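You operate a simulated robot arm through the tools that you are given. There is no shell and no other tool.

Carry out the task below with a simulated robot arm. There is one attempt and no reset: what you move stays moved.

## Task
Fill the yellow cylinder slowly to its stamped pressure from bank C.
Fine: guard up, line switch at 1, limit 1 at the stamp; close the fill knob and the bank after.

Only the result counts: the job must be done as asked and must still hold three seconds after the hand-in. Knocking over, shifting, dropping, spilling or breaking anything else fails it.

## Robot
A 7-joint arm with a four-finger gripper, fixed in place. Base frame: the origin is at the foot of the arm, x ahead of it, y to its left, z up. Units: mm, rad, N and s.
With the tool pointing down near the work surface it reaches from about 100 to 960 mm from the base axis. Its first joint turns from -1.204 to 3.002 rad. Payload 3.67 kg.
The tool frame sits at the grasp point between the pads (the TCP): z along the fingers, y along the line on which they close. The tips reach 28 mm beyond it. The gripper opens to 112 mm. The gripper's body begins 73 mm behind the TCP.
Orientation is told as [roll, pitch, yaw] about the base's x, y, z axes, in that order, counted from this pose: with the fingers straight down and closing along the base's y, the tool's x points along the base's -x, its y along +y and its z along -z.

## Interface
- The arm moves only by the tool arm_command. Its argument "motion" is one flat list of numbers, 7 for each row, row after row: the shift along the tool's x, y, z in cm, then the turn, a rotation vector about the tool's x, y, z in degrees, then the closure in counts, from 0 (fully open) to 255 (shut). In form: [x, y, z, wx, wy, wz, gripper, x, y, z, wx, wy, wz, gripper, ...]. A call has 1 to 20 rows; each row is the pose to reach, as a shift and turn from the pose commanded when the call began, along the tool's axes at that moment. Each row takes 0.2 s and may step no farther than 50 mm and 0.15 rad from the row before; otherwise, or with a gripper value out of range, the whole call is refused. Where a pose cannot be reached the arm comes as near as it can. A force on the tool above 90 N (or 10 N above the force at the start of the call, whichever is more), or a blocked arm, ends the call early, and 0.2 s more pass. Each finger halts on what it meets, pressing with about 29 N; the grip force reading is that of the motor and also rises with nothing between the fingers. The clock runs only during rows and for 0.2 s after the last one: add rows that repeat a pose to give the fingers time. It gives the time, the measured TCP pose, the force on the tool (base axes), the opening and the grip force at its end, in the units of the frame above (readings bear some noise), with the torque about the TCP (base axes, N m) and any sound that the robot's microphone picked up.
- Cameras (640 x 400 px; columns grow to the right, rows downward): "scene" is fixed at [398.6, -501.2, 1753.7]; the picture's right is [-0.96, -0.28, 0.00], its down [-0.21, 0.72, -0.66] and it looks along [0.19, -0.64, -0.75] (base axes); focal length 214 px, centre (320, 200). "wrist" rides on the gripper at [60, -18, -104] in the tool frame; the picture's right is [0.29, 0.96, 0.00], its down [-0.80, 0.24, -0.55] and it looks along [-0.53, 0.16, 0.83] (tool axes); focal length 234 px, centre (320, 200). There is no depth. A picture from a camera that has moved, and an enlarged one, comes with that camera's place and axes in the base frame and with its lens.
- camera(camera): a new picture of that camera. It takes no simulated time.
- move_column(by): slides the trunk up (or, below 0, down) by that many mm; the arm rides with it, the base frame stays. It gives what a move gives, with no picture.
- inspect(camera, box): a new picture of the part [left, top, right, bottom] of that camera's present view, enlarged. It takes no simulated time.
- job_done(): hands the job in; it is judged then, once.

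Nothing tells you positions but the pictures and the camera data. Unless the task says otherwise, let go and move clear before handing in.

The tools are called by a JSON object that holds its "api" and its "payload". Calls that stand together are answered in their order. arm_command: Moves the arm, as the interface text tells. Its arguments: {"type":"object","properties":{"motion":{"type":"array","items":{"type":"number"}}},"required":["motion"]} The other tools are called the same way: move_column (by) slides the trunk up or down; camera (camera) takes a picture; inspect (camera, box) takes an enlarged picture of a part of a camera's view; job_done () hands the job in.

At the start:

```text
t: 0.0
tool_pos: [678.0, -253.8, 1507.7]
tcp_rot: [-0.001, -0.001, 0.001]
wrist_force: [-0.2, 0.5, -0.5]
ft_torque: [0.0, 0.02, 0.03]
gripper_width: 111.9
finger_force: 0.2
trunk travel left (down, up): [-625.0, 215.0]
```

scene: 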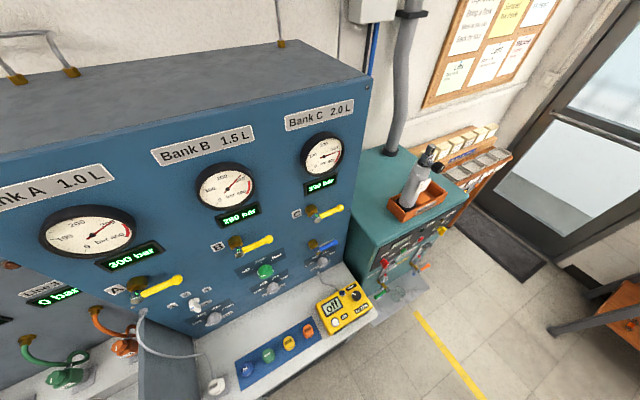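
wrist: 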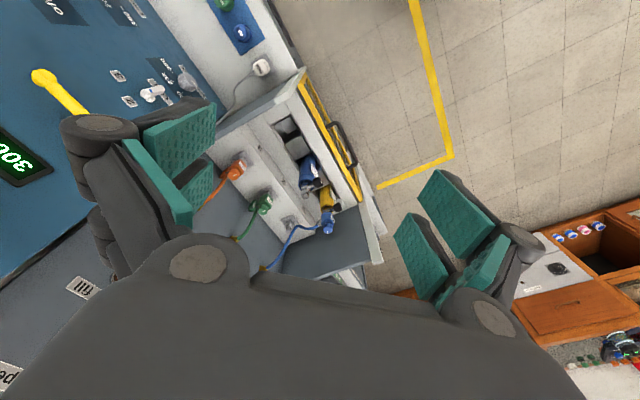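

I see a blue filling panel with banks A, B and C, and a bin or guard with cylinders to the left. I'll look closer before moving anything.

{"api": "inspect", "payload": {"camera": "scene", "box": [0, 180, 240, 400]}}

{"api": "inspect", "payload": {"camera": "scene", "box": [180, 90, 380, 220]}}

{"api": "inspect", "payload": {"camera": "scene", "box": [180, 200, 400, 400]}}

{"api": "inspect", "payload": {"camera": "wrist", "box": [180, 80, 400, 290]}}

{"api": "inspect", "payload": {"camera": "wrist", "box": [0, 0, 240, 140]}}

{"api": "inspect", "payload": {"camera": "scene", "box": [340, 140, 520, 300]}}

```text
1.82 times, centred on (120, 290) of scene
camera zoom: at [398.6, -501.2, 1753.7], right [-0.96, -0.28, 0.0], down [-0.21, 0.72, -0.66], along [0.19, -0.64, -0.75], focal length 390 px, centre (684, 36)
```

zoom: 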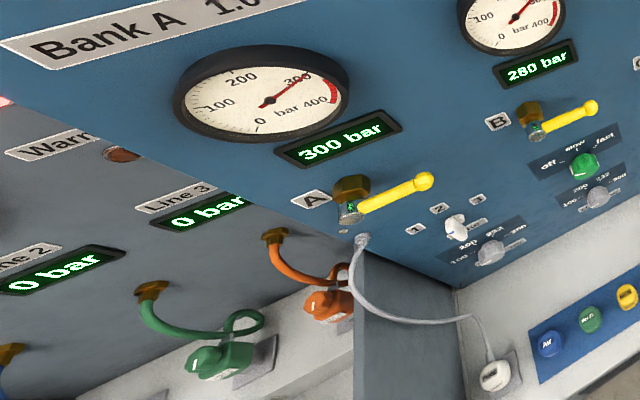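

```text
3.08 times, centred on (280, 155) of scene
camera zoom: at [398.6, -501.2, 1753.7], right [-0.96, -0.28, 0.0], down [-0.21, 0.72, -0.66], along [0.19, -0.64, -0.75], focal length 660 px, centre (443, 338)
```

zoom: 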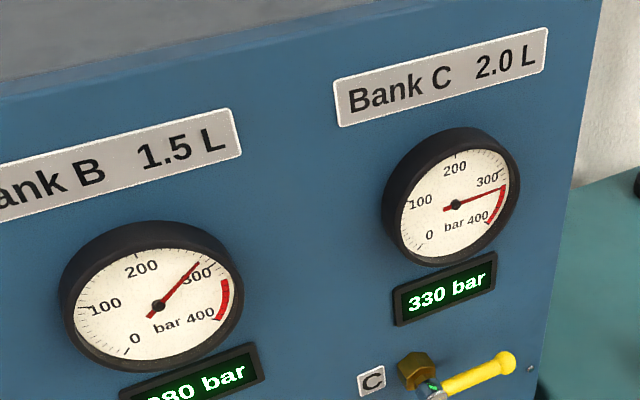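

```text
2.00 times, centred on (290, 300) of scene
camera zoom: at [398.6, -501.2, 1753.7], right [-0.96, -0.28, 0.0], down [-0.21, 0.72, -0.66], along [0.19, -0.64, -0.75], focal length 429 px, centre (380, 0)
```

zoom: 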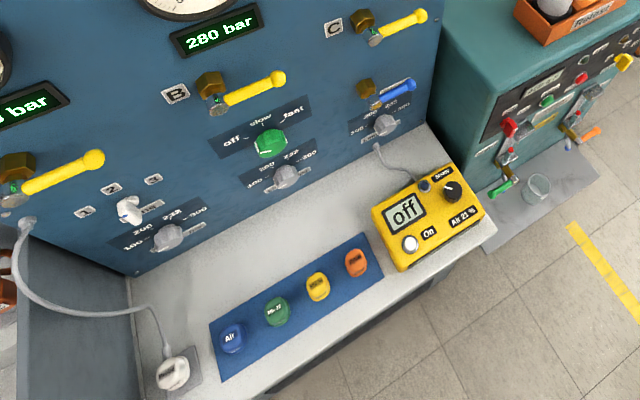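

```text
1.90 times, centred on (290, 185) of wrist
camera zoom: at [618.4, -272.2, 1611.8], right [-0.29, 0.96, 0.0], down [0.8, 0.24, 0.55], along [0.53, 0.16, -0.83], focal length 446 px, centre (377, 229)
```

zoom: 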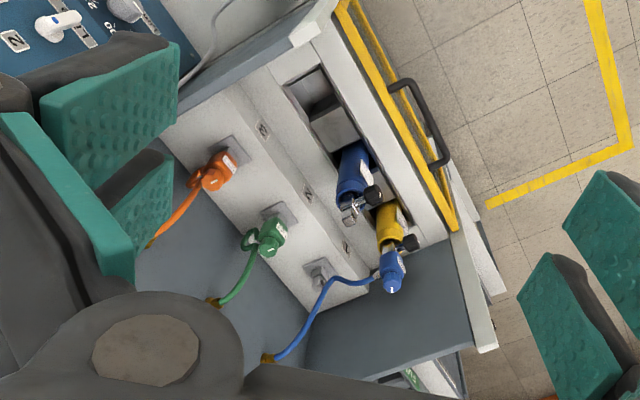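

```text
2.67 times, centred on (120, 70) of wrist
camera zoom: at [618.4, -272.2, 1611.8], right [-0.29, 0.96, 0.0], down [0.8, 0.24, 0.55], along [0.53, 0.16, -0.83], focal length 624 px, centre (853, 547)
```

zoom: 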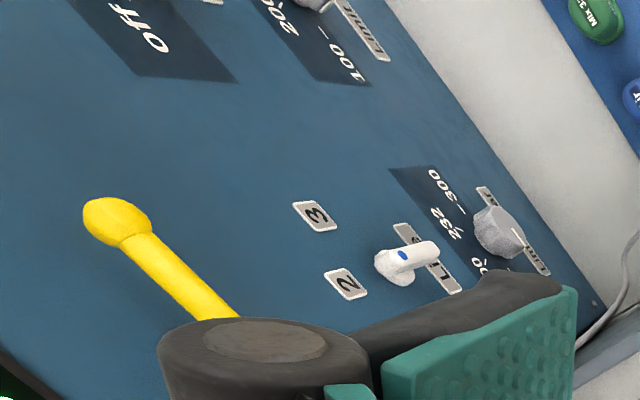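

```text
2.50 times, centred on (430, 220) of scene
camera zoom: at [398.6, -501.2, 1753.7], right [-0.96, -0.28, 0.0], down [-0.21, 0.72, -0.66], along [0.19, -0.64, -0.75], focal length 536 px, centre (45, 150)
```

zoom: 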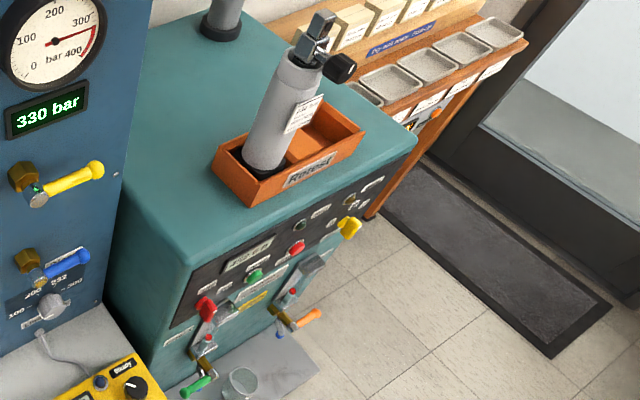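

The panel seems to be turned about 45° to the base axes, with the fill box to its left as seen from the arm. I'll lower the trunk for a closer look at the box.

{"api": "move_column", "payload": {"by": -200}}

{"api": "camera", "payload": {"camera": "wrist"}}

{"api": "inspect", "payload": {"camera": "scene", "box": [420, 0, 570, 110]}}

{"api": "inspect", "payload": {"camera": "wrist", "box": [220, 100, 400, 260]}}

```text
t: 2.2
tool_pos: [676.7, -253.7, 1310.1]
tcp_rot: [0.0, 0.0, -0.001]
wrist_force: [1.0, 0.2, 0.6]
ft_torque: [0.01, 0.02, -0.02]
gripper_width: 112.0
finger_force: 0.0
trunk travel left (down, up): [-425.0, 415.0]
```

```text
taken
camera wrist: at [618.3, -272.0, 1412.0], right [-0.29, 0.96, 0.0], down [0.8, 0.24, 0.55], along [0.53, 0.16, -0.83], focal length 234 px, centre (320, 200)
```

wrist: 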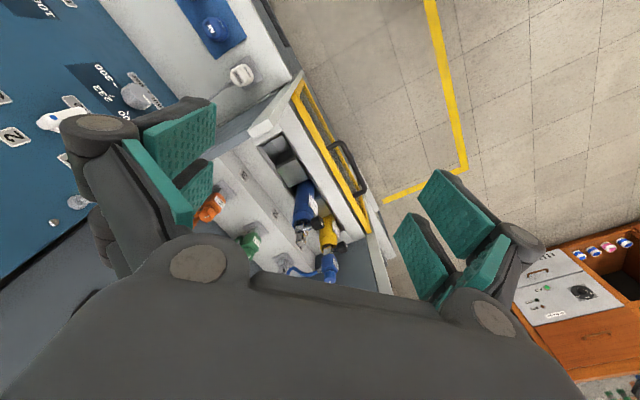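

```text
3.64 times, centred on (495, 55) of scene
camera zoom: at [398.6, -501.2, 1753.7], right [-0.96, -0.28, 0.0], down [-0.21, 0.72, -0.66], along [0.19, -0.64, -0.75], focal length 780 px, centre (-316, 727)
```

zoom: 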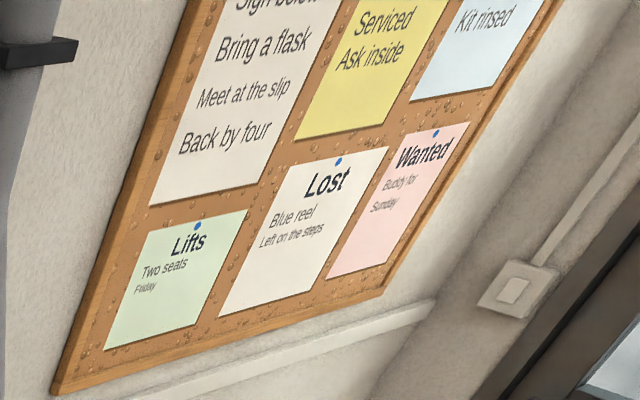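

```text
2.50 times, centred on (310, 180) of wrist
camera zoom: at [618.3, -272.0, 1412.0], right [-0.29, 0.96, 0.0], down [0.8, 0.24, 0.55], along [0.53, 0.16, -0.83], focal length 585 px, centre (345, 250)
```

zoom: 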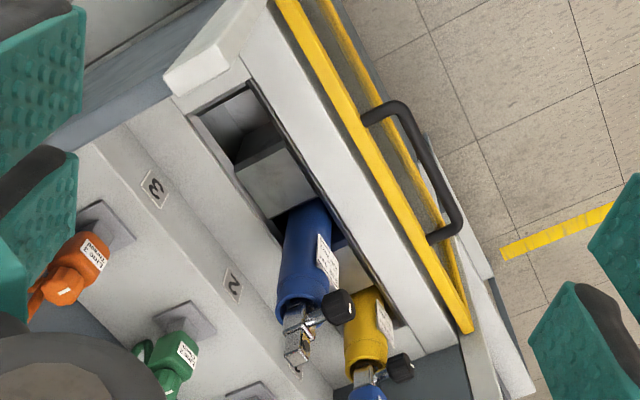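

The box has three slots: yellow in slot 1 with the blue Line 1 hose, blue in slot 2, and slot 3 empty. A yellow-framed guard with a black handle is in front, so next I'll back off and point the gripper at the panel to look straight on.

{"api": "arm_command", "payload": {"motion": [1.36, 1.36, 1.15, 6.53, -2.71, -2.71, 0, 2.72, 2.72, 2.3, 13.06, -5.42, -5.42, 0, 4.08, 4.08, 3.45, 19.6, -8.12, -8.12, 0, 5.45, 5.45, 4.6, 26.1, -10.8, -10.8, 0, 6.8, 6.8, 5.77, 32.65, -13.5, -13.5, 0, 8.17, 8.17, 6.9, 39.2, -16.2, -16.2, 0, 9.53, 9.53, 8.1, 45.7, -18.95, -18.95, 0, 10.9, 10.9, 9.2, 52.2, -21.7, -21.7, 0, 12.25, 12.25, 10.4, 58.8, -24.4, -24.4, 0, 13.6, 13.6, 11.5, 65.3, -27.1, -27.1, 0, 15, 15, 12.7, 71.8, -29.8, -29.8, 0, 16.3, 16.3, 13.8, 78.4, -32.5, -32.5, 0, 17.7, 17.7, 15, 84.9, -35.2, -35.2, 0]}}

{"api": "camera", "payload": {"camera": "wrist"}}

{"api": "camera", "payload": {"camera": "scene"}}

```text
t: 5.0
tool_pos: [498.9, -73.6, 1158.6]
tcp_rot: [-1.572, 0.0, 0.787]
wrist_force: [0.3, 1.1, 0.0]
ft_torque: [0.01, 0.02, -0.04]
gripper_width: 112.0
finger_force: 0.0
trunk travel left (down, up): [-425.0, 415.0]
```

```text
taken
camera wrist: at [384.6, -42.6, 1175.9], right [-0.2, -0.21, -0.96], down [0.17, 0.96, -0.24], along [0.96, -0.21, -0.16], focal length 234 px, centre (320, 200)
```

wrist: 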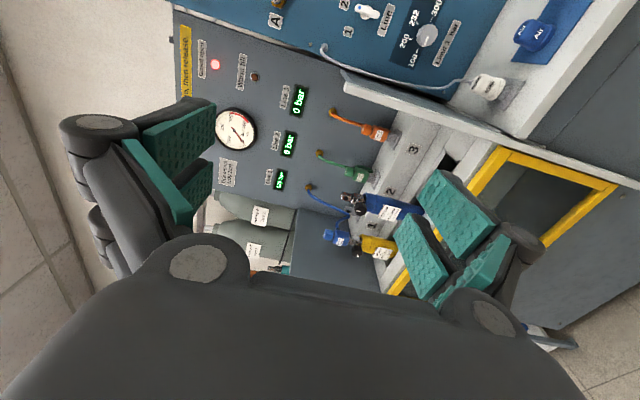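

```text
taken
```

scene: 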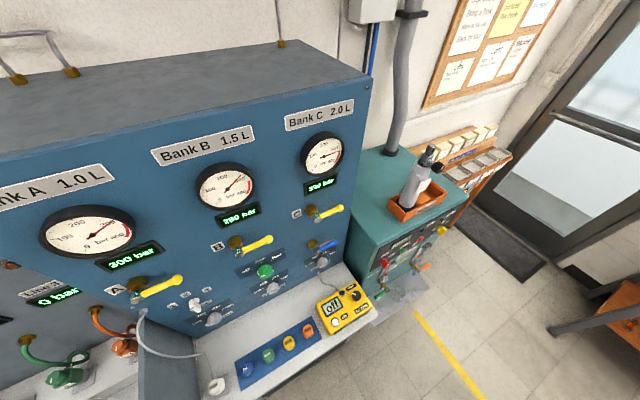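

The pose works, and the box panel shows its gauges, the line displays and some labels. I'll zoom in on these.

{"api": "inspect", "payload": {"camera": "wrist", "box": [160, 10, 330, 120]}}

{"api": "inspect", "payload": {"camera": "wrist", "box": [210, 90, 330, 200]}}

{"api": "inspect", "payload": {"camera": "wrist", "box": [300, 170, 440, 280]}}

{"api": "inspect", "payload": {"camera": "wrist", "box": [310, 0, 470, 100]}}

{"api": "inspect", "payload": {"camera": "wrist", "box": [400, 120, 640, 330]}}

```text
3.64 times, centred on (245, 65) of wrist
camera zoom: at [384.6, -42.6, 1175.9], right [-0.2, -0.21, -0.96], down [0.17, 0.96, -0.24], along [0.96, -0.21, -0.16], focal length 852 px, centre (593, 691)
```

zoom: 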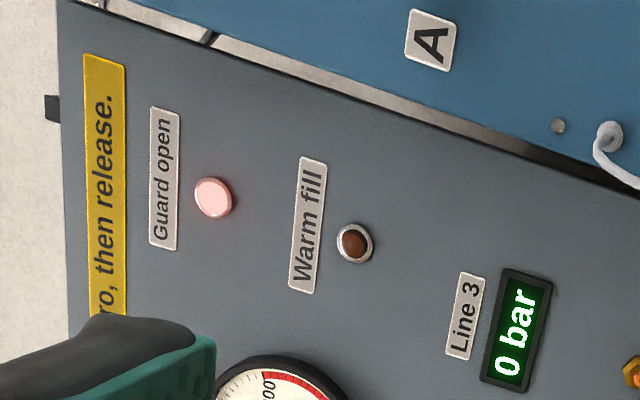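

```text
3.64 times, centred on (270, 145) of wrist
camera zoom: at [384.6, -42.6, 1175.9], right [-0.2, -0.21, -0.96], down [0.17, 0.96, -0.24], along [0.96, -0.21, -0.16], focal length 852 px, centre (502, 400)
```

zoom: 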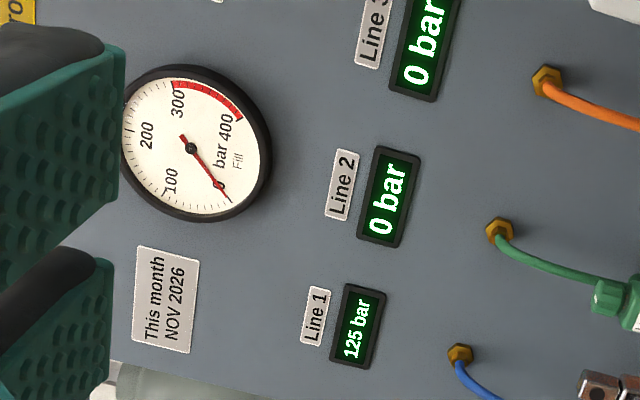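

```text
3.64 times, centred on (370, 225) of wrist
camera zoom: at [384.6, -42.6, 1175.9], right [-0.2, -0.21, -0.96], down [0.17, 0.96, -0.24], along [0.96, -0.21, -0.16], focal length 852 px, centre (138, 109)
```

zoom: 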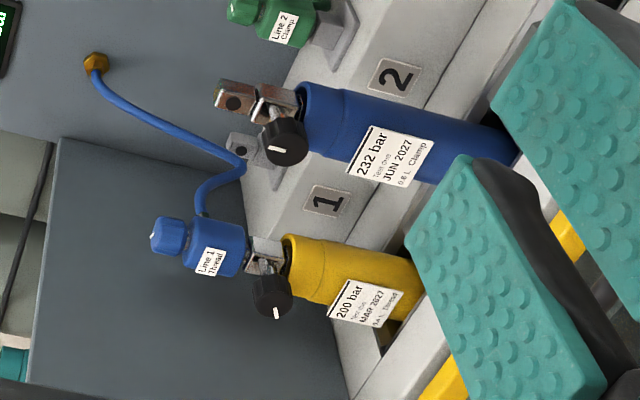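

```text
4.00 times, centred on (390, 50) of wrist
camera zoom: at [384.6, -42.6, 1175.9], right [-0.2, -0.21, -0.96], down [0.17, 0.96, -0.24], along [0.96, -0.21, -0.16], focal length 937 px, centre (40, 800)
```

zoom: 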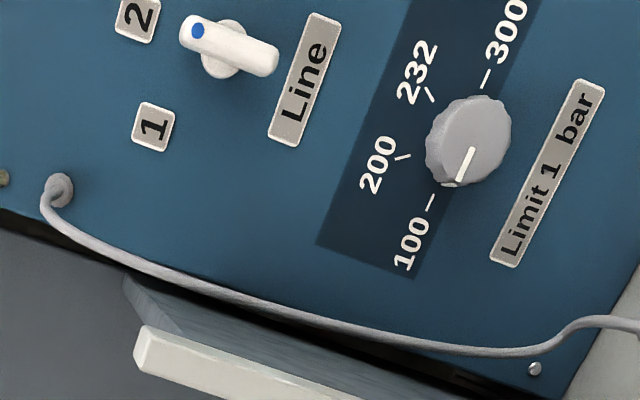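

```text
1.90 times, centred on (520, 225) of wrist
camera zoom: at [384.6, -42.6, 1175.9], right [-0.2, -0.21, -0.96], down [0.17, 0.96, -0.24], along [0.96, -0.21, -0.16], focal length 446 px, centre (-61, 152)
```

zoom: 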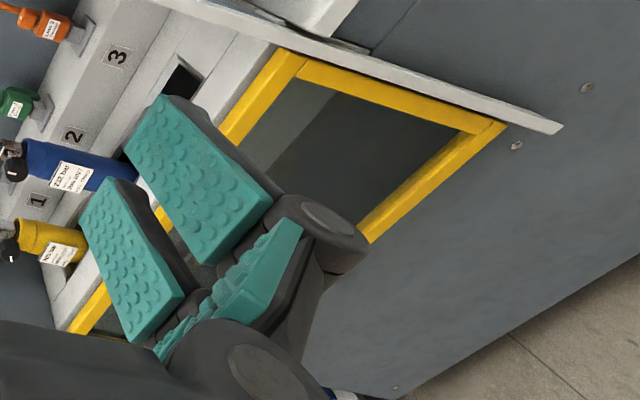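

The yellow cylinder is stamped 200 bar (test due MAR 2027, now NOV 2026), Line 1 reads 125 bar, and the line switch points at 2. Next I'll move left and lower to see the guard and its handle.

{"api": "arm_command", "payload": {"motion": [-4.2, 2.5, 0, 0, 0, 0, 0, -8.4, 5, 0, 0, 0, 0, 0, -12.5, 7.5, 0, 0, 0, 0, 0, -16.7, 10, 0, 0, 0, 0, 0, -20.8, 12.5, 0, 0, 0, 0, 0, -25, 15, 0, 0, 0, 0, 0]}}

{"api": "camera", "payload": {"camera": "wrist"}}

```text
t: 6.5
tool_pos: [693.6, 56.3, 1067.1]
tcp_rot: [-1.501, -0.11, 0.722]
wrist_force: [-0.3, -0.9, 0.8]
ft_torque: [0.05, 0.0, 0.07]
gripper_width: 111.9
finger_force: 0.0
trunk travel left (down, up): [-425.0, 415.0]
stopped in row 6: the arm was blocked; the commanded pose is now the measured one
```

```text
taken
camera wrist: at [579.6, 91.9, 1085.0], right [-0.18, -0.07, -0.98], down [0.23, 0.97, -0.11], along [0.95, -0.25, -0.16], focal length 234 px, centre (320, 200)
```

wrist: 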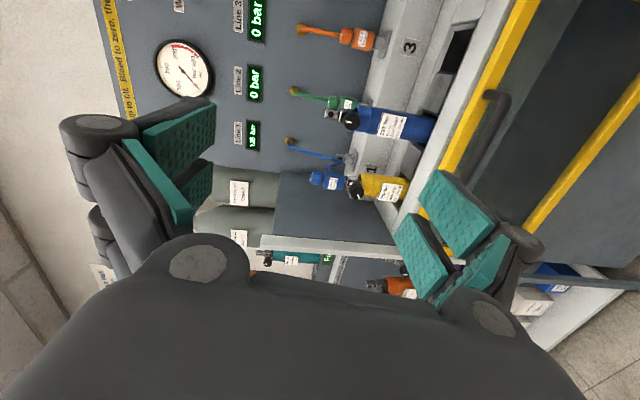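

The arm stopped with no contact force, so that looks like a joint limit. I can see the guard frame and handle now, so I'll zoom in.

{"api": "inspect", "payload": {"camera": "wrist", "box": [340, 0, 640, 200]}}

{"api": "inspect", "payload": {"camera": "wrist", "box": [80, 0, 280, 130]}}

{"api": "inspect", "payload": {"camera": "wrist", "box": [270, 80, 430, 230]}}

```text
2.00 times, centred on (490, 100) of wrist
camera zoom: at [579.6, 91.9, 1085.0], right [-0.18, -0.07, -0.98], down [0.23, 0.97, -0.11], along [0.95, -0.25, -0.16], focal length 468 px, centre (-20, 400)
```

zoom: 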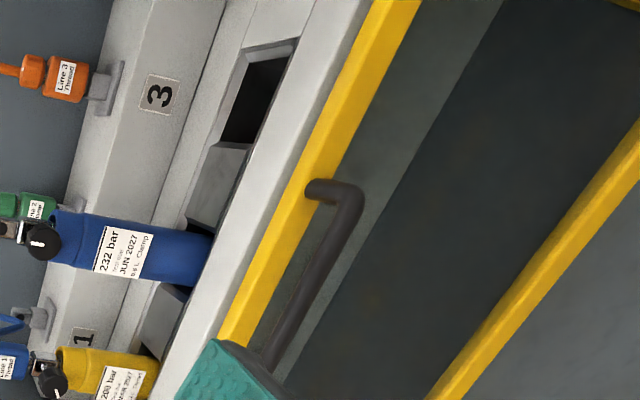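

```text
3.08 times, centred on (180, 65) of wrist
camera zoom: at [579.6, 91.9, 1085.0], right [-0.18, -0.07, -0.98], down [0.23, 0.97, -0.11], along [0.95, -0.25, -0.16], focal length 720 px, centre (751, 615)
```

zoom: 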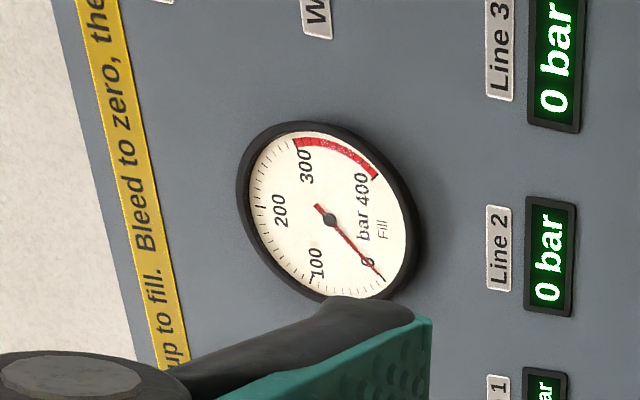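

```text
2.67 times, centred on (350, 155) of wrist
camera zoom: at [579.6, 91.9, 1085.0], right [-0.18, -0.07, -0.98], down [0.23, 0.97, -0.11], along [0.95, -0.25, -0.16], focal length 624 px, centre (240, 320)
```

zoom: 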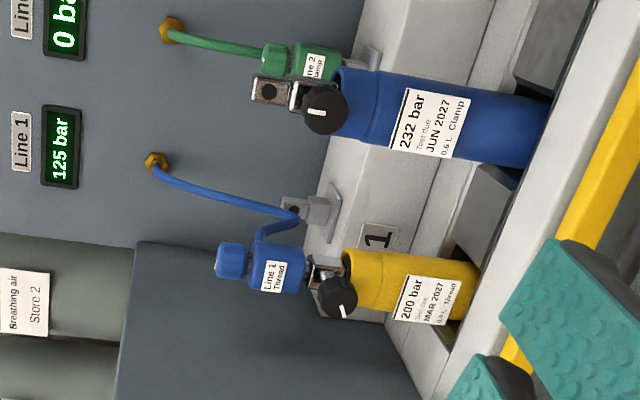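

The handle bar is about 180 mm long, near (875, -87, 800), and the panel face is about 980 mm out along (0.71, -0.71). Before touching anything I'll turn the camera upright and look at the control panel around bank C.

{"api": "arm_command", "payload": {"motion": [3.837, -1.541, 0.436, 0.338, 0.018, -5.665, 0, 7.674, -3.082, 0.873, 0.676, 0.036, -11.33, 0, 11.511, -4.623, 1.309, 1.014, 0.054, -16.995, 0, 15.348, -6.164, 1.746, 1.352, 0.072, -22.66, 0, 19.185, -7.705, 2.182, 1.69, 0.09, -28.325, 0, 23.022, -9.246, 2.619, 2.028, 0.108, -33.99, 0, 26.859, -10.787, 3.055, 2.366, 0.126, -39.655, 0, 30.696, -12.328, 3.492, 2.704, 0.144, -45.32, 0, 34.533, -13.869, 3.928, 3.042, 0.162, -50.985, 0, 38.37, -15.41, 4.365, 3.38, 0.18, -56.65, 0, 42.207, -16.951, 4.801, 3.718, 0.198, -62.315, 0, 46.044, -18.492, 5.238, 4.056, 0.216, -67.98, 0, 49.881, -20.033, 5.674, 4.394, 0.234, -73.645, 0, 53.718, -21.574, 6.111, 4.732, 0.252, -79.31, 0, 57.555, -23.115, 6.547, 5.07, 0.27, -84.975, 0, 61.392, -24.656, 6.984, 5.408, 0.288, -90.64, 0, 65.23, -26.2, 7.42, 5.74, 0.31, -96.3, 0]}}

{"api": "camera", "payload": {"camera": "wrist"}}

```text
t: 10.1
tool_pos: [313.9, -548.2, 1315.8]
tcp_rot: [-2.699, 1.553, -0.317]
wrist_force: [-0.1, -1.1, -0.1]
ft_torque: [-0.02, -0.03, 0.01]
gripper_width: 112.0
finger_force: 0.0
out of reach, approached as far as the arm can: row 9, 10, 11, 12, 13, 14, 15, 16, 17
trunk travel left (down, up): [-425.0, 415.0]
```

```text
taken
camera wrist: at [250.0, -463.0, 1373.4], right [-0.66, -0.69, 0.28], down [-0.55, 0.2, -0.81], along [0.5, -0.69, -0.52], focal length 234 px, centre (320, 200)
```

wrist: 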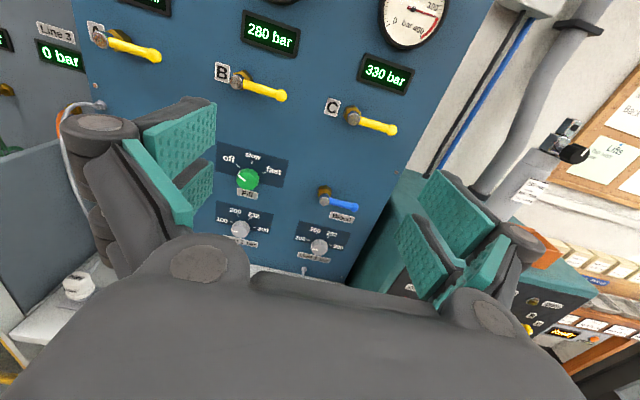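

This is a clear upright view of the panel. I'll zoom in on the bank levers, the fill knob and the limit knobs.

{"api": "inspect", "payload": {"camera": "wrist", "box": [200, 130, 370, 280]}}

{"api": "inspect", "payload": {"camera": "wrist", "box": [200, 40, 420, 150]}}

{"api": "inspect", "payload": {"camera": "scene", "box": [290, 190, 370, 280]}}

{"api": "inspect", "payload": {"camera": "scene", "box": [100, 260, 240, 350]}}

{"api": "inspect", "payload": {"camera": "scene", "box": [220, 240, 310, 310]}}

```text
2.67 times, centred on (285, 205) of wrist
camera zoom: at [250.0, -463.0, 1373.4], right [-0.66, -0.69, 0.28], down [-0.55, 0.2, -0.81], along [0.5, -0.69, -0.52], focal length 624 px, centre (413, 187)
```

zoom: 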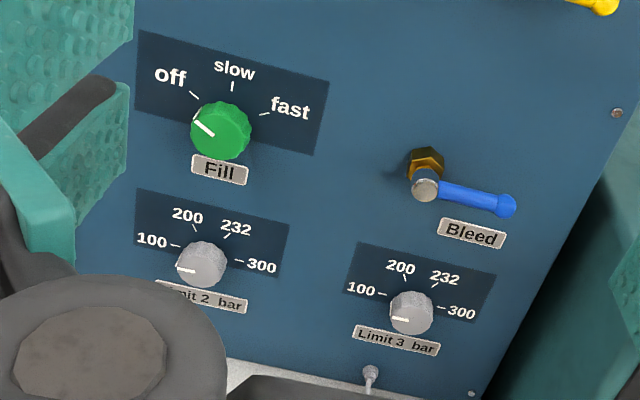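

```text
2.91 times, centred on (310, 95) of wrist
camera zoom: at [250.0, -463.0, 1373.4], right [-0.66, -0.69, 0.28], down [-0.55, 0.2, -0.81], along [0.5, -0.69, -0.52], focal length 681 px, centre (349, 506)
```

zoom: 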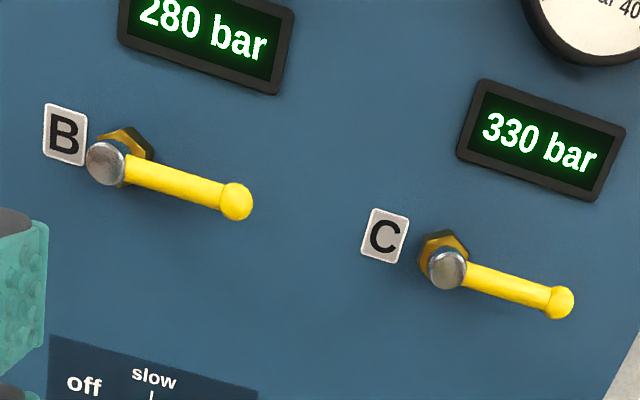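

```text
4.44 times, centred on (330, 235) of scene
camera zoom: at [398.6, -501.2, 1753.7], right [-0.96, -0.28, 0.0], down [-0.21, 0.72, -0.66], along [0.19, -0.64, -0.75], focal length 953 px, centre (276, 44)
```

zoom: 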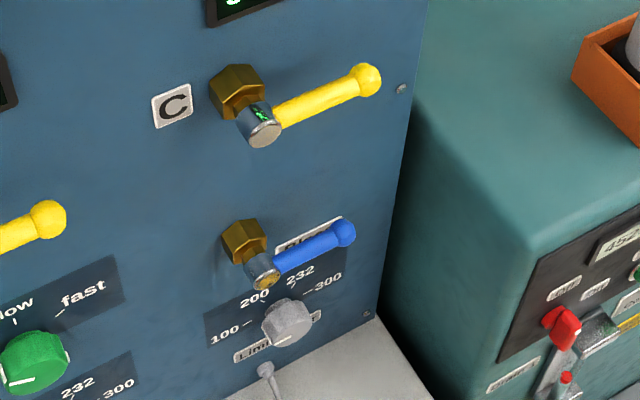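

```text
4.44 times, centred on (170, 305) of scene
camera zoom: at [398.6, -501.2, 1753.7], right [-0.96, -0.28, 0.0], down [-0.21, 0.72, -0.66], along [0.19, -0.64, -0.75], focal length 953 px, centre (987, -267)
```

zoom: 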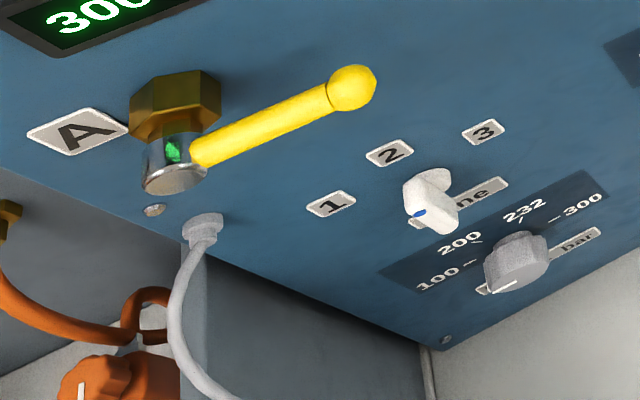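

```text
5.71 times, centred on (265, 275) of scene
camera zoom: at [398.6, -501.2, 1753.7], right [-0.96, -0.28, 0.0], down [-0.21, 0.72, -0.66], along [0.19, -0.64, -0.75], focal length 1226 px, centre (634, -229)
```

zoom: 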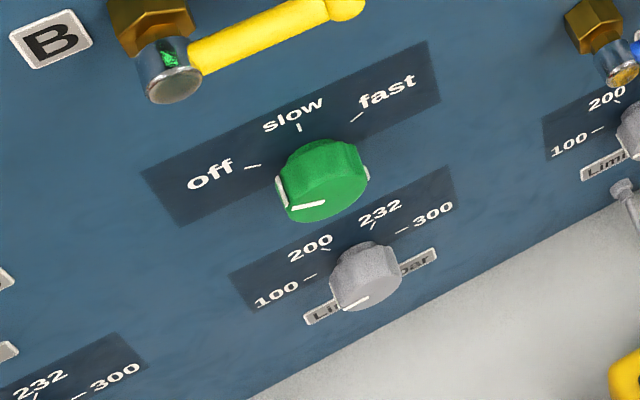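

Reading the panel: fill knob at off, bleed and bank levers all horizontal, and every limit knob at 100. The detents are about 55° apart. I'll make a small test move to see what the arm treats as its commanded pose after the out-of-reach rows.

{"api": "arm_command", "payload": {"motion": [0, 0, 5, 0, 0, 0, 0, 0, 0, 5, 0, 0, 0, 0]}}

```text
t: 10.7
tool_pos: [345.9, -569.0, 1323.0]
tcp_rot: [2.121, 1.559, -1.804]
wrist_force: [-0.1, 1.0, 1.1]
ft_torque: [0.03, 0.08, -0.07]
gripper_width: 112.1
finger_force: 0.0
trunk travel left (down, up): [-425.0, 415.0]
```

The commanded pose follows the reached one, and the tool now points straight at the panel with its x axis up. Next I'll move in front of the line switch for a closer look.

{"api": "arm_command", "payload": {"motion": [-2.25, -3.1, 1.6, 0, 0, 0, 0, -4.5, -6.2, 3.2, 0, 0, 0, 0, -6.75, -9.3, 4.8, 0, 0, 0, 0, -9, -12.4, 6.4, 0, 0, 0, 0, -11.25, -15.5, 8, 0, 0, 0, 0, -13.5, -18.6, 9.6, 0, 0, 0, 0, -15.75, -21.7, 11.2, 0, 0, 0, 0, -18, -24.8, 12.8, 0, 0, 0, 0, -20.25, -28, 14.4, 0, 0, 0, 0, -22.5, -31, 16, 0, 0, 0, 0]}}

{"api": "camera", "payload": {"camera": "wrist"}}

```text
t: 12.9
tool_pos: [672.3, -472.4, 1089.9]
tcp_rot: [1.872, 1.565, -2.05]
wrist_force: [0.2, 0.9, -0.1]
ft_torque: [0.02, 0.01, -0.05]
gripper_width: 111.9
finger_force: 0.0
trunk travel left (down, up): [-425.0, 415.0]
```

```text
taken
camera wrist: at [612.2, -387.2, 1147.9], right [-0.67, -0.68, 0.29], down [-0.56, 0.21, -0.8], along [0.48, -0.7, -0.53], focal length 234 px, centre (320, 200)
```

wrist: 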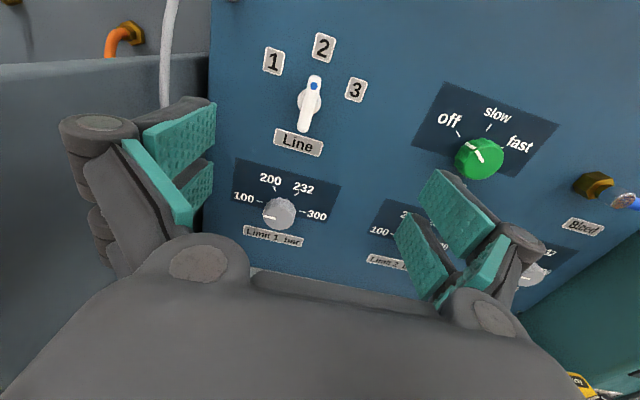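

The line switch, Limit 1 and Fill are all clearly visible. I'll zoom in to refine their positions.

{"api": "inspect", "payload": {"camera": "wrist", "box": [220, 20, 400, 260]}}

{"api": "inspect", "payload": {"camera": "wrist", "box": [240, 30, 380, 130]}}

```text
1.67 times, centred on (310, 140) of wrist
camera zoom: at [612.2, -387.2, 1147.9], right [-0.67, -0.68, 0.29], down [-0.56, 0.21, -0.8], along [0.48, -0.7, -0.53], focal length 390 px, centre (337, 300)
```

zoom: 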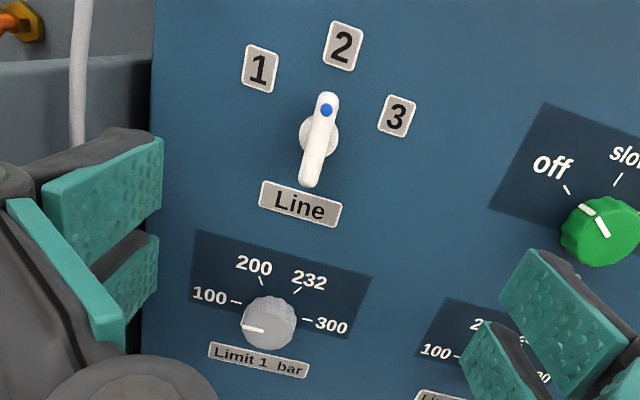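

```text
4.00 times, centred on (310, 80) of wrist
camera zoom: at [612.2, -387.2, 1147.9], right [-0.67, -0.68, 0.29], down [-0.56, 0.21, -0.8], along [0.48, -0.7, -0.53], focal length 937 px, centre (360, 680)
```

zoom: 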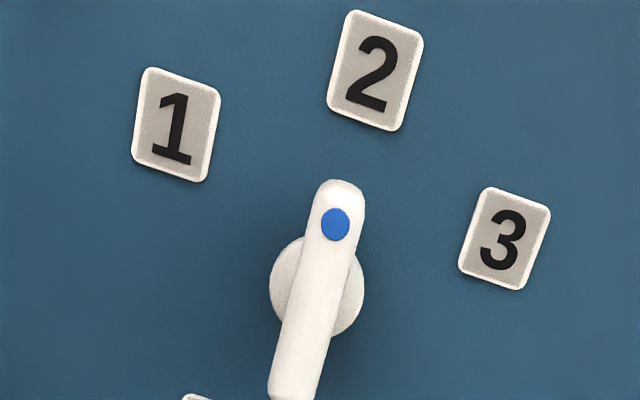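

The switch centre is near s=155, z=1095 on the panel, and the labels sit about 60° apart. I'll hold still briefly to settle and read the true pose.

{"api": "arm_command", "payload": {"motion": [0, 0, 0, 0, 0, 0, 130, 0, 0, 0, 0, 0, 0, 130, 0, 0, 0, 0, 0, 0, 130]}}

```text
t: 13.7
tool_pos: [673.7, -475.3, 1088.3]
tcp_rot: [1.795, 1.565, -2.128]
wrist_force: [-0.8, 0.2, 0.2]
ft_torque: [0.05, -0.01, -0.01]
gripper_width: 54.9
finger_force: 0.0
trunk travel left (down, up): [-425.0, 415.0]
```

{"api": "arm_command", "payload": {"motion": [0.3, -0.7, 3, 0, 0, 0, 130, 0.67, -1.5, 6, 0, 0, 0, 130, 0.67, -1.5, 9, 0, 0, 0, 130, 0.67, -1.5, 11.2, 0, 0, 0, 130, 0.67, -1.5, 11.2, 0, 0, 0, 130, 0.67, -1.5, 11.2, 0, 0, 0, 130]}}

{"api": "camera", "payload": {"camera": "wrist"}}

```text
t: 15.1
tool_pos: [762.3, -542.4, 1095.5]
tcp_rot: [1.806, 1.565, -2.116]
wrist_force: [0.0, 0.7, 0.2]
ft_torque: [0.01, 0.02, -0.01]
gripper_width: 54.9
finger_force: 0.0
trunk travel left (down, up): [-425.0, 415.0]
```

```text
taken
camera wrist: at [702.5, -456.4, 1154.1], right [-0.67, -0.68, 0.29], down [-0.56, 0.22, -0.8], along [0.48, -0.7, -0.53], focal length 234 px, centre (320, 200)
```

wrist: 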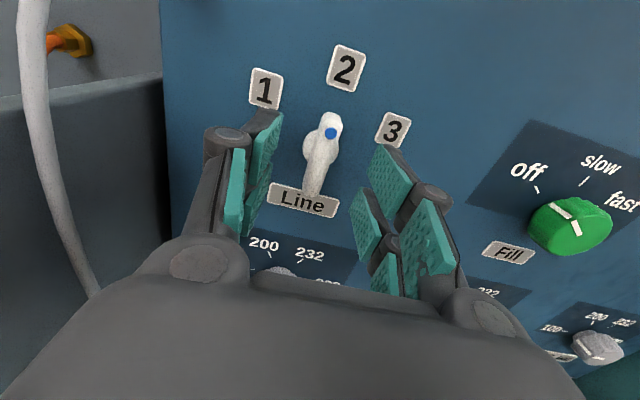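

The fingers straddle the line switch. I'll advance 22 mm, close on the bar and turn it 60° counter-clockwise toward 1.

{"api": "arm_command", "payload": {"motion": [0, 0, 1.1, 0, 0, 0, 130, 0, 0, 2.2, 0, 0, 0, 130, 0, 0, 2.2, 0, 0, 0, 200, 0, 0, 2.2, 0, 0, 0, 255, 0, 0, 2.2, 0, 0, 0, 255]}}

{"api": "camera", "payload": {"camera": "wrist"}}

```text
t: 16.3
tool_pos: [777.0, -557.7, 1094.2]
tcp_rot: [1.723, 1.566, -2.2]
wrist_force: [-3.8, -2.3, -0.2]
ft_torque: [0.11, 0.14, -0.14]
gripper_width: 12.9
finger_force: 45.0
trunk travel left (down, up): [-425.0, 415.0]
```

```text
taken
camera wrist: at [717.8, -472.1, 1153.1], right [-0.67, -0.68, 0.29], down [-0.56, 0.22, -0.8], along [0.48, -0.7, -0.53], focal length 234 px, centre (320, 200)
```

wrist: 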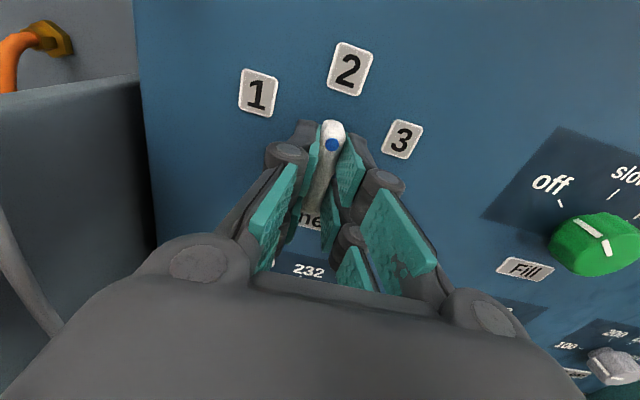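

The bar is gripped at 12.9 mm. I'll turn it 60° counter-clockwise now.

{"api": "arm_command", "payload": {"motion": [0, 0, 0, 0, 0, -8.5, 255, 0, 0, 0, 0, 0, -17, 255, 0, 0, 0, 0, 0, -25.5, 255, 0, 0, 0, 0, 0, -34, 255, 0, 0, 0, 0, 0, -42.5, 255, 0, 0, 0, 0, 0, -51, 255, 0, 0, 0, 0, 0, -59.5, 255, 0, 0, 0, 0, 0, -59.5, 255]}}

{"api": "camera", "payload": {"camera": "wrist"}}

```text
t: 18.1
tool_pos: [777.6, -558.2, 1093.9]
tcp_rot: [1.571, 0.525, -2.354]
wrist_force: [-9.9, -8.1, -4.4]
ft_torque: [0.43, 0.43, -1.0]
gripper_width: 13.3
finger_force: 44.6
trunk travel left (down, up): [-425.0, 415.0]
```

```text
taken
camera wrist: at [747.3, -442.4, 1108.5], right [-0.16, -0.16, 0.97], down [-0.96, -0.18, -0.19], along [0.21, -0.97, -0.13], focal length 234 px, centre (320, 200)
```

wrist: 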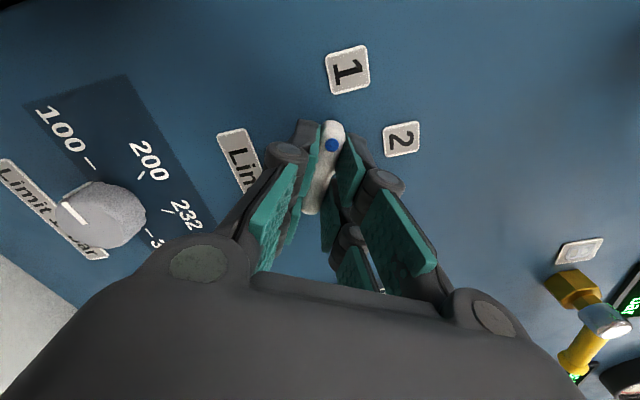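

The blue dot now points squarely at 1. I'll release, back off and check that it holds.

{"api": "arm_command", "payload": {"motion": [0, 0, 0, 0, 0, 0, 130, 0, 0, 0, 0, 0, 0, 130, 0, 0, -3, 0, 0, 0, 130, 0, 0, -6, 0, 0, 0, 130, 0, 0, -6, 0, 0, 0, 130]}}

{"api": "camera", "payload": {"camera": "wrist"}}

{"api": "inspect", "payload": {"camera": "scene", "box": [100, 260, 240, 350]}}

```text
t: 19.3
tool_pos: [731.4, -527.7, 1081.4]
tcp_rot: [1.547, 0.54, -2.379]
wrist_force: [-0.8, 0.5, -0.2]
ft_torque: [-0.01, 0.03, -0.03]
gripper_width: 54.9
finger_force: 0.0
trunk travel left (down, up): [-425.0, 415.0]
```

```text
taken
camera wrist: at [702.9, -410.7, 1099.7], right [-0.16, -0.18, 0.97], down [-0.97, -0.16, -0.19], along [0.19, -0.97, -0.15], focal length 234 px, centre (320, 200)
```

wrist: 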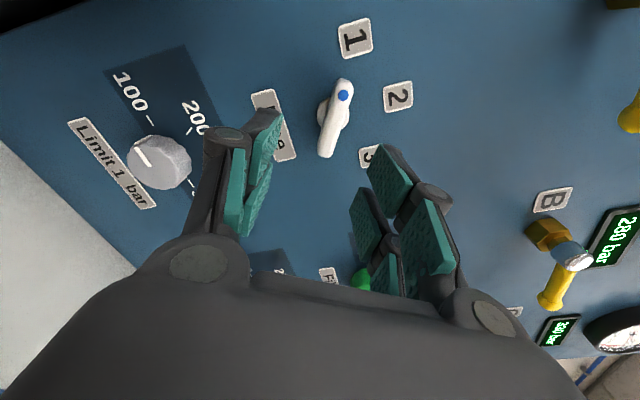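

```text
4.44 times, centred on (170, 305) of scene
camera zoom: at [398.6, -501.2, 1753.7], right [-0.96, -0.28, 0.0], down [-0.21, 0.72, -0.66], along [0.19, -0.64, -0.75], focal length 953 px, centre (987, -267)
```

zoom: 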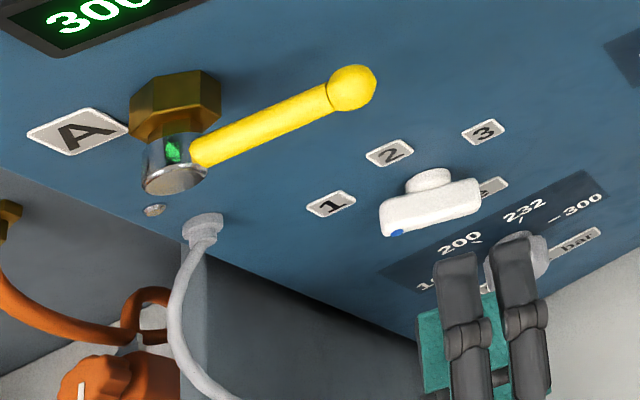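

The line switch holds at 1. I'll back off a little, turn the gripper upright again to keep the camera clear of the white hose, and then go to Limit 1.

{"api": "arm_command", "payload": {"motion": [0, 0, -1, 0, 0, 8.5, 130, 0, 0, -2, 0, 0, 17, 130, 0, 0, -3, 0, 0, 25.5, 130, 0, 0, -4, 0, 0, 34, 130, 0, 0, -4, 0, 0, 42.5, 130, 0, 0, -4, 0, 0, 51, 130, 0, 0, -4, 0, 0, 59.5, 130, 0, 0, -4, 0, 0, 59.5, 130, 0, 0, -4, 0, 0, 59.5, 130]}}

{"api": "camera", "payload": {"camera": "wrist"}}

```text
t: 21.3
tool_pos: [708.4, -487.1, 1094.7]
tcp_rot: [1.819, 1.564, -2.105]
wrist_force: [0.2, -0.1, -0.6]
ft_torque: [-0.01, 0.02, 0.01]
gripper_width: 55.1
finger_force: 0.2
trunk travel left (down, up): [-425.0, 415.0]
```

```text
taken
camera wrist: at [646.8, -400.6, 1153.8], right [-0.67, -0.68, 0.29], down [-0.56, 0.22, -0.8], along [0.48, -0.7, -0.53], focal length 234 px, centre (320, 200)
```

wrist: 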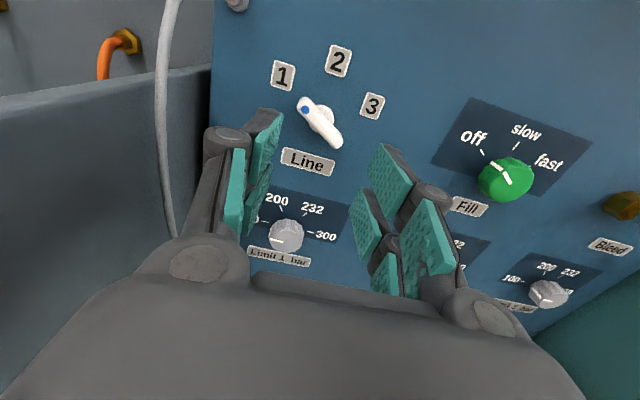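

The line switch is confirmed at 1. I'll go down 150 mm to Limit 1, staying at this distance from the panel.

{"api": "arm_command", "payload": {"motion": [-4, 0, 0, 0, 0, 0, 130, -8, 0, 0, 0, 0, 0, 130, -12, 0, 0, 0, 0, 0, 130, -15, 0, 0, 0, 0, 0, 130, -15, 0, 0, 0, 0, 0, 130, -15, 0, 0, 0, 0, 0, 130]}}

{"api": "camera", "payload": {"camera": "wrist"}}

```text
t: 22.7
tool_pos: [705.9, -486.9, 944.5]
tcp_rot: [1.759, 1.566, -2.167]
wrist_force: [0.2, -0.2, 0.1]
ft_torque: [0.0, -0.01, -0.02]
gripper_width: 55.0
finger_force: 0.0
trunk travel left (down, up): [-425.0, 415.0]
```

```text
taken
camera wrist: at [646.1, -400.4, 1003.7], right [-0.67, -0.68, 0.29], down [-0.56, 0.22, -0.8], along [0.48, -0.7, -0.53], focal length 234 px, centre (320, 200)
```

wrist: 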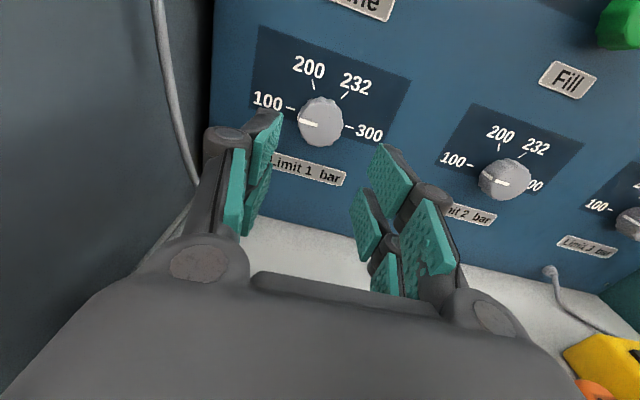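

Aligned with Limit 1. I'll advance and grip the knob.

{"api": "arm_command", "payload": {"motion": [0, -0.1, 3.5, 0, 0, 0, 100, 0, -0.1, 7, 0, 0, 0, 100, 0, -0.1, 10.3, 0, 0, 0, 100, 0, -0.1, 10.3, 0, 0, 0, 100, 0, -0.1, 10.3, 0, 0, 0, 180, 0, -0.1, 10.3, 0, 0, 0, 220, 0, -0.1, 10.3, 0, 0, 0, 220]}}

{"api": "camera", "payload": {"camera": "wrist"}}

```text
t: 24.3
tool_pos: [780.7, -560.5, 944.4]
tcp_rot: [1.99, 1.565, -1.935]
wrist_force: [-8.7, -7.1, 5.0]
ft_torque: [-0.05, -0.07, -0.64]
gripper_width: 41.8
finger_force: 44.8
trunk travel left (down, up): [-425.0, 415.0]
```

```text
taken
camera wrist: at [719.8, -473.9, 1003.8], right [-0.68, -0.68, 0.29], down [-0.56, 0.22, -0.8], along [0.48, -0.7, -0.53], focal length 234 px, centre (320, 200)
```

wrist: 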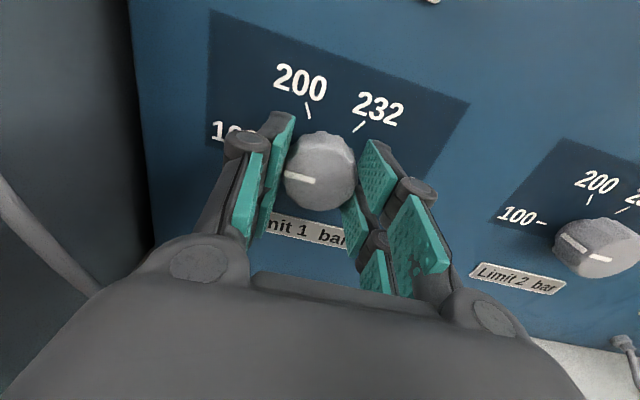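

Limit 1 is gripped at 41.8 mm. I'll turn it 60° clockwise, from 100 to 200.

{"api": "arm_command", "payload": {"motion": [0, 0, 0, 0, 0, 8.5, 220, 0, 0, 0, 0, 0, 17, 220, 0, 0, 0, 0, 0, 25.5, 220, 0, 0, 0, 0, 0, 34, 220, 0, 0, 0, 0, 0, 42.5, 220, 0, 0, 0, 0, 0, 51, 220, 0, 0, 0, 0, 0, 59.5, 220, 0, 0, 0, 0, 0, 60, 220]}}

{"api": "camera", "payload": {"camera": "wrist"}}

```text
t: 26.1
tool_pos: [779.3, -561.0, 944.9]
tcp_rot: [-1.572, 0.527, 0.788]
wrist_force: [-10.2, -8.9, 1.8]
ft_torque: [0.08, 0.13, -0.36]
gripper_width: 41.8
finger_force: 44.6
trunk travel left (down, up): [-425.0, 415.0]
```

```text
taken
camera wrist: at [676.7, -517.4, 989.8], right [-0.51, -0.52, -0.68], down [0.01, 0.79, -0.61], along [0.86, -0.32, -0.4], focal length 234 px, centre (320, 200)
```

wrist: 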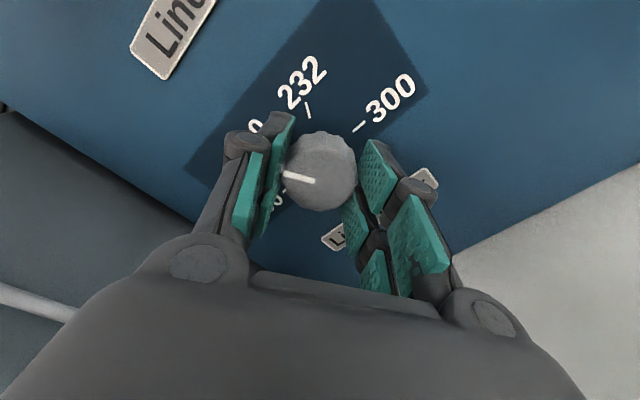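

The pointer turned with the gripper and the dial shifted by exactly one position. I'll release and retract to verify.

{"api": "arm_command", "payload": {"motion": [0, 0, 0, 0, 0, 0, 100, 0, 0, 0, 0, 0, 0, 100, 0, 0, -3, 0, 0, 0, 100, 0, 0, -6, 0, 0, 0, 100, 0, 0, -9, 0, 0, -8.5, 100, 0, 0, -10, 0, 0, -17, 100, 0, 0, -10, 0, 0, -25.5, 100, 0, 0, -10, 0, 0, -34, 100, 0, 0, -10, 0, 0, -42.5, 100, 0, 0, -10, 0, 0, -51, 100, 0, 0, -10, 0, 0, -59.5, 100, 0, 0, -10, 0, 0, -60, 100, 0, 0, -10, 0, 0, -60, 100]}}

{"api": "camera", "payload": {"camera": "wrist"}}

{"api": "inspect", "payload": {"camera": "wrist", "box": [240, 20, 420, 200]}}

```text
t: 28.9
tool_pos: [707.9, -496.2, 940.5]
tcp_rot: [-0.427, 1.562, 1.921]
wrist_force: [0.5, -0.4, -0.1]
ft_torque: [0.0, 0.0, -0.04]
gripper_width: 68.2
finger_force: 0.0
trunk travel left (down, up): [-425.0, 415.0]
```

```text
taken
camera wrist: at [647.6, -410.3, 1000.7], right [-0.68, -0.67, 0.28], down [-0.56, 0.23, -0.79], along [0.47, -0.7, -0.54], focal length 234 px, centre (320, 200)
```

wrist: 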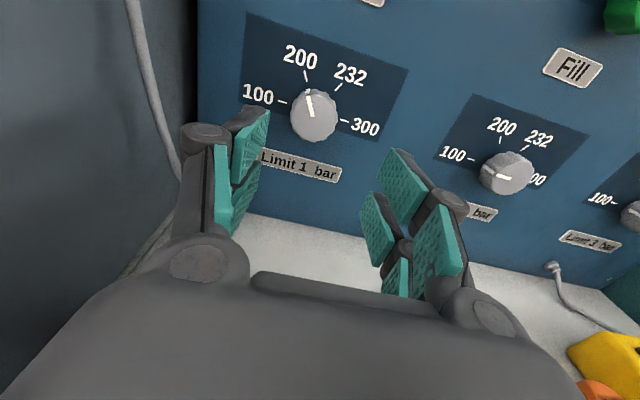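

```text
2.22 times, centred on (330, 110) of wrist
camera zoom: at [647.6, -410.3, 1000.7], right [-0.68, -0.67, 0.28], down [-0.56, 0.23, -0.79], along [0.47, -0.7, -0.54], focal length 520 px, centre (298, 400)
```

zoom: 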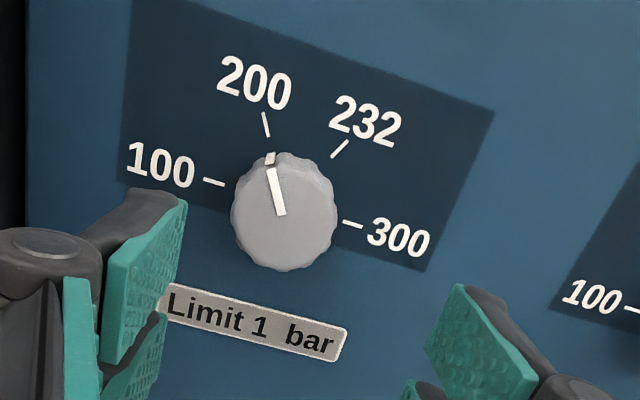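

Limit 1 is at 200. Next is the guard, so I'll retract from the panel and move left in front of the fill box.

{"api": "arm_command", "payload": {"motion": [0, 0, -4.6, 0, 0, 0, 100, 0, 0, -9.2, 0, 0, 0, 100, 0, 0, -13.8, 0, 0, 0, 100, 0, 0, -18.4, 0, 0, 0, 100, 0.5, 0, -23, 0, 0, 0, 100, 0.7, -4.4, -24, 0, 0, 0, 100, 0.9, -8.8, -25, 0, 0, 0, 50, 1.1, -13.2, -26, 0, 0, 0, 0, 1.3, -17.6, -27, 0, 0, 0, 0, 1.5, -22, -28, 0, 0, 0, 0, 1.7, -26.4, -28.5, 0, 0, 0, 0, 1.9, -30.8, -29, 0, 0, 0, 0, 2, -35, -29, 0, 0, 0, 0, 2, -35, -29, 0, 0, 0, 0]}}

{"api": "camera", "payload": {"camera": "wrist"}}

```text
t: 29.6
tool_pos: [599.3, -437.4, 832.4]
tcp_rot: [0.575, 1.385, 2.872]
wrist_force: [-0.4, 4.0, 17.5]
ft_torque: [0.38, -0.72, 0.18]
gripper_width: 69.4
finger_force: 1.1
trunk travel left (down, up): [-425.0, 415.0]
stopped in row 3: the arm was blocked; the commanded pose is now the measured one
```

```text
taken
camera wrist: at [556.2, -349.9, 904.8], right [-0.66, -0.65, 0.38], down [-0.68, 0.29, -0.67], along [0.33, -0.7, -0.63], focal length 234 px, centre (320, 200)
```

wrist: 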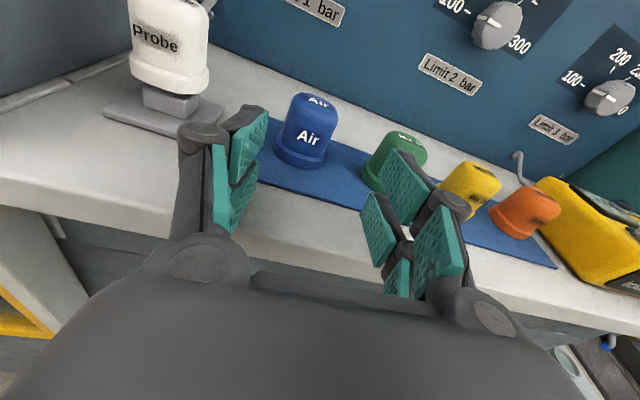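

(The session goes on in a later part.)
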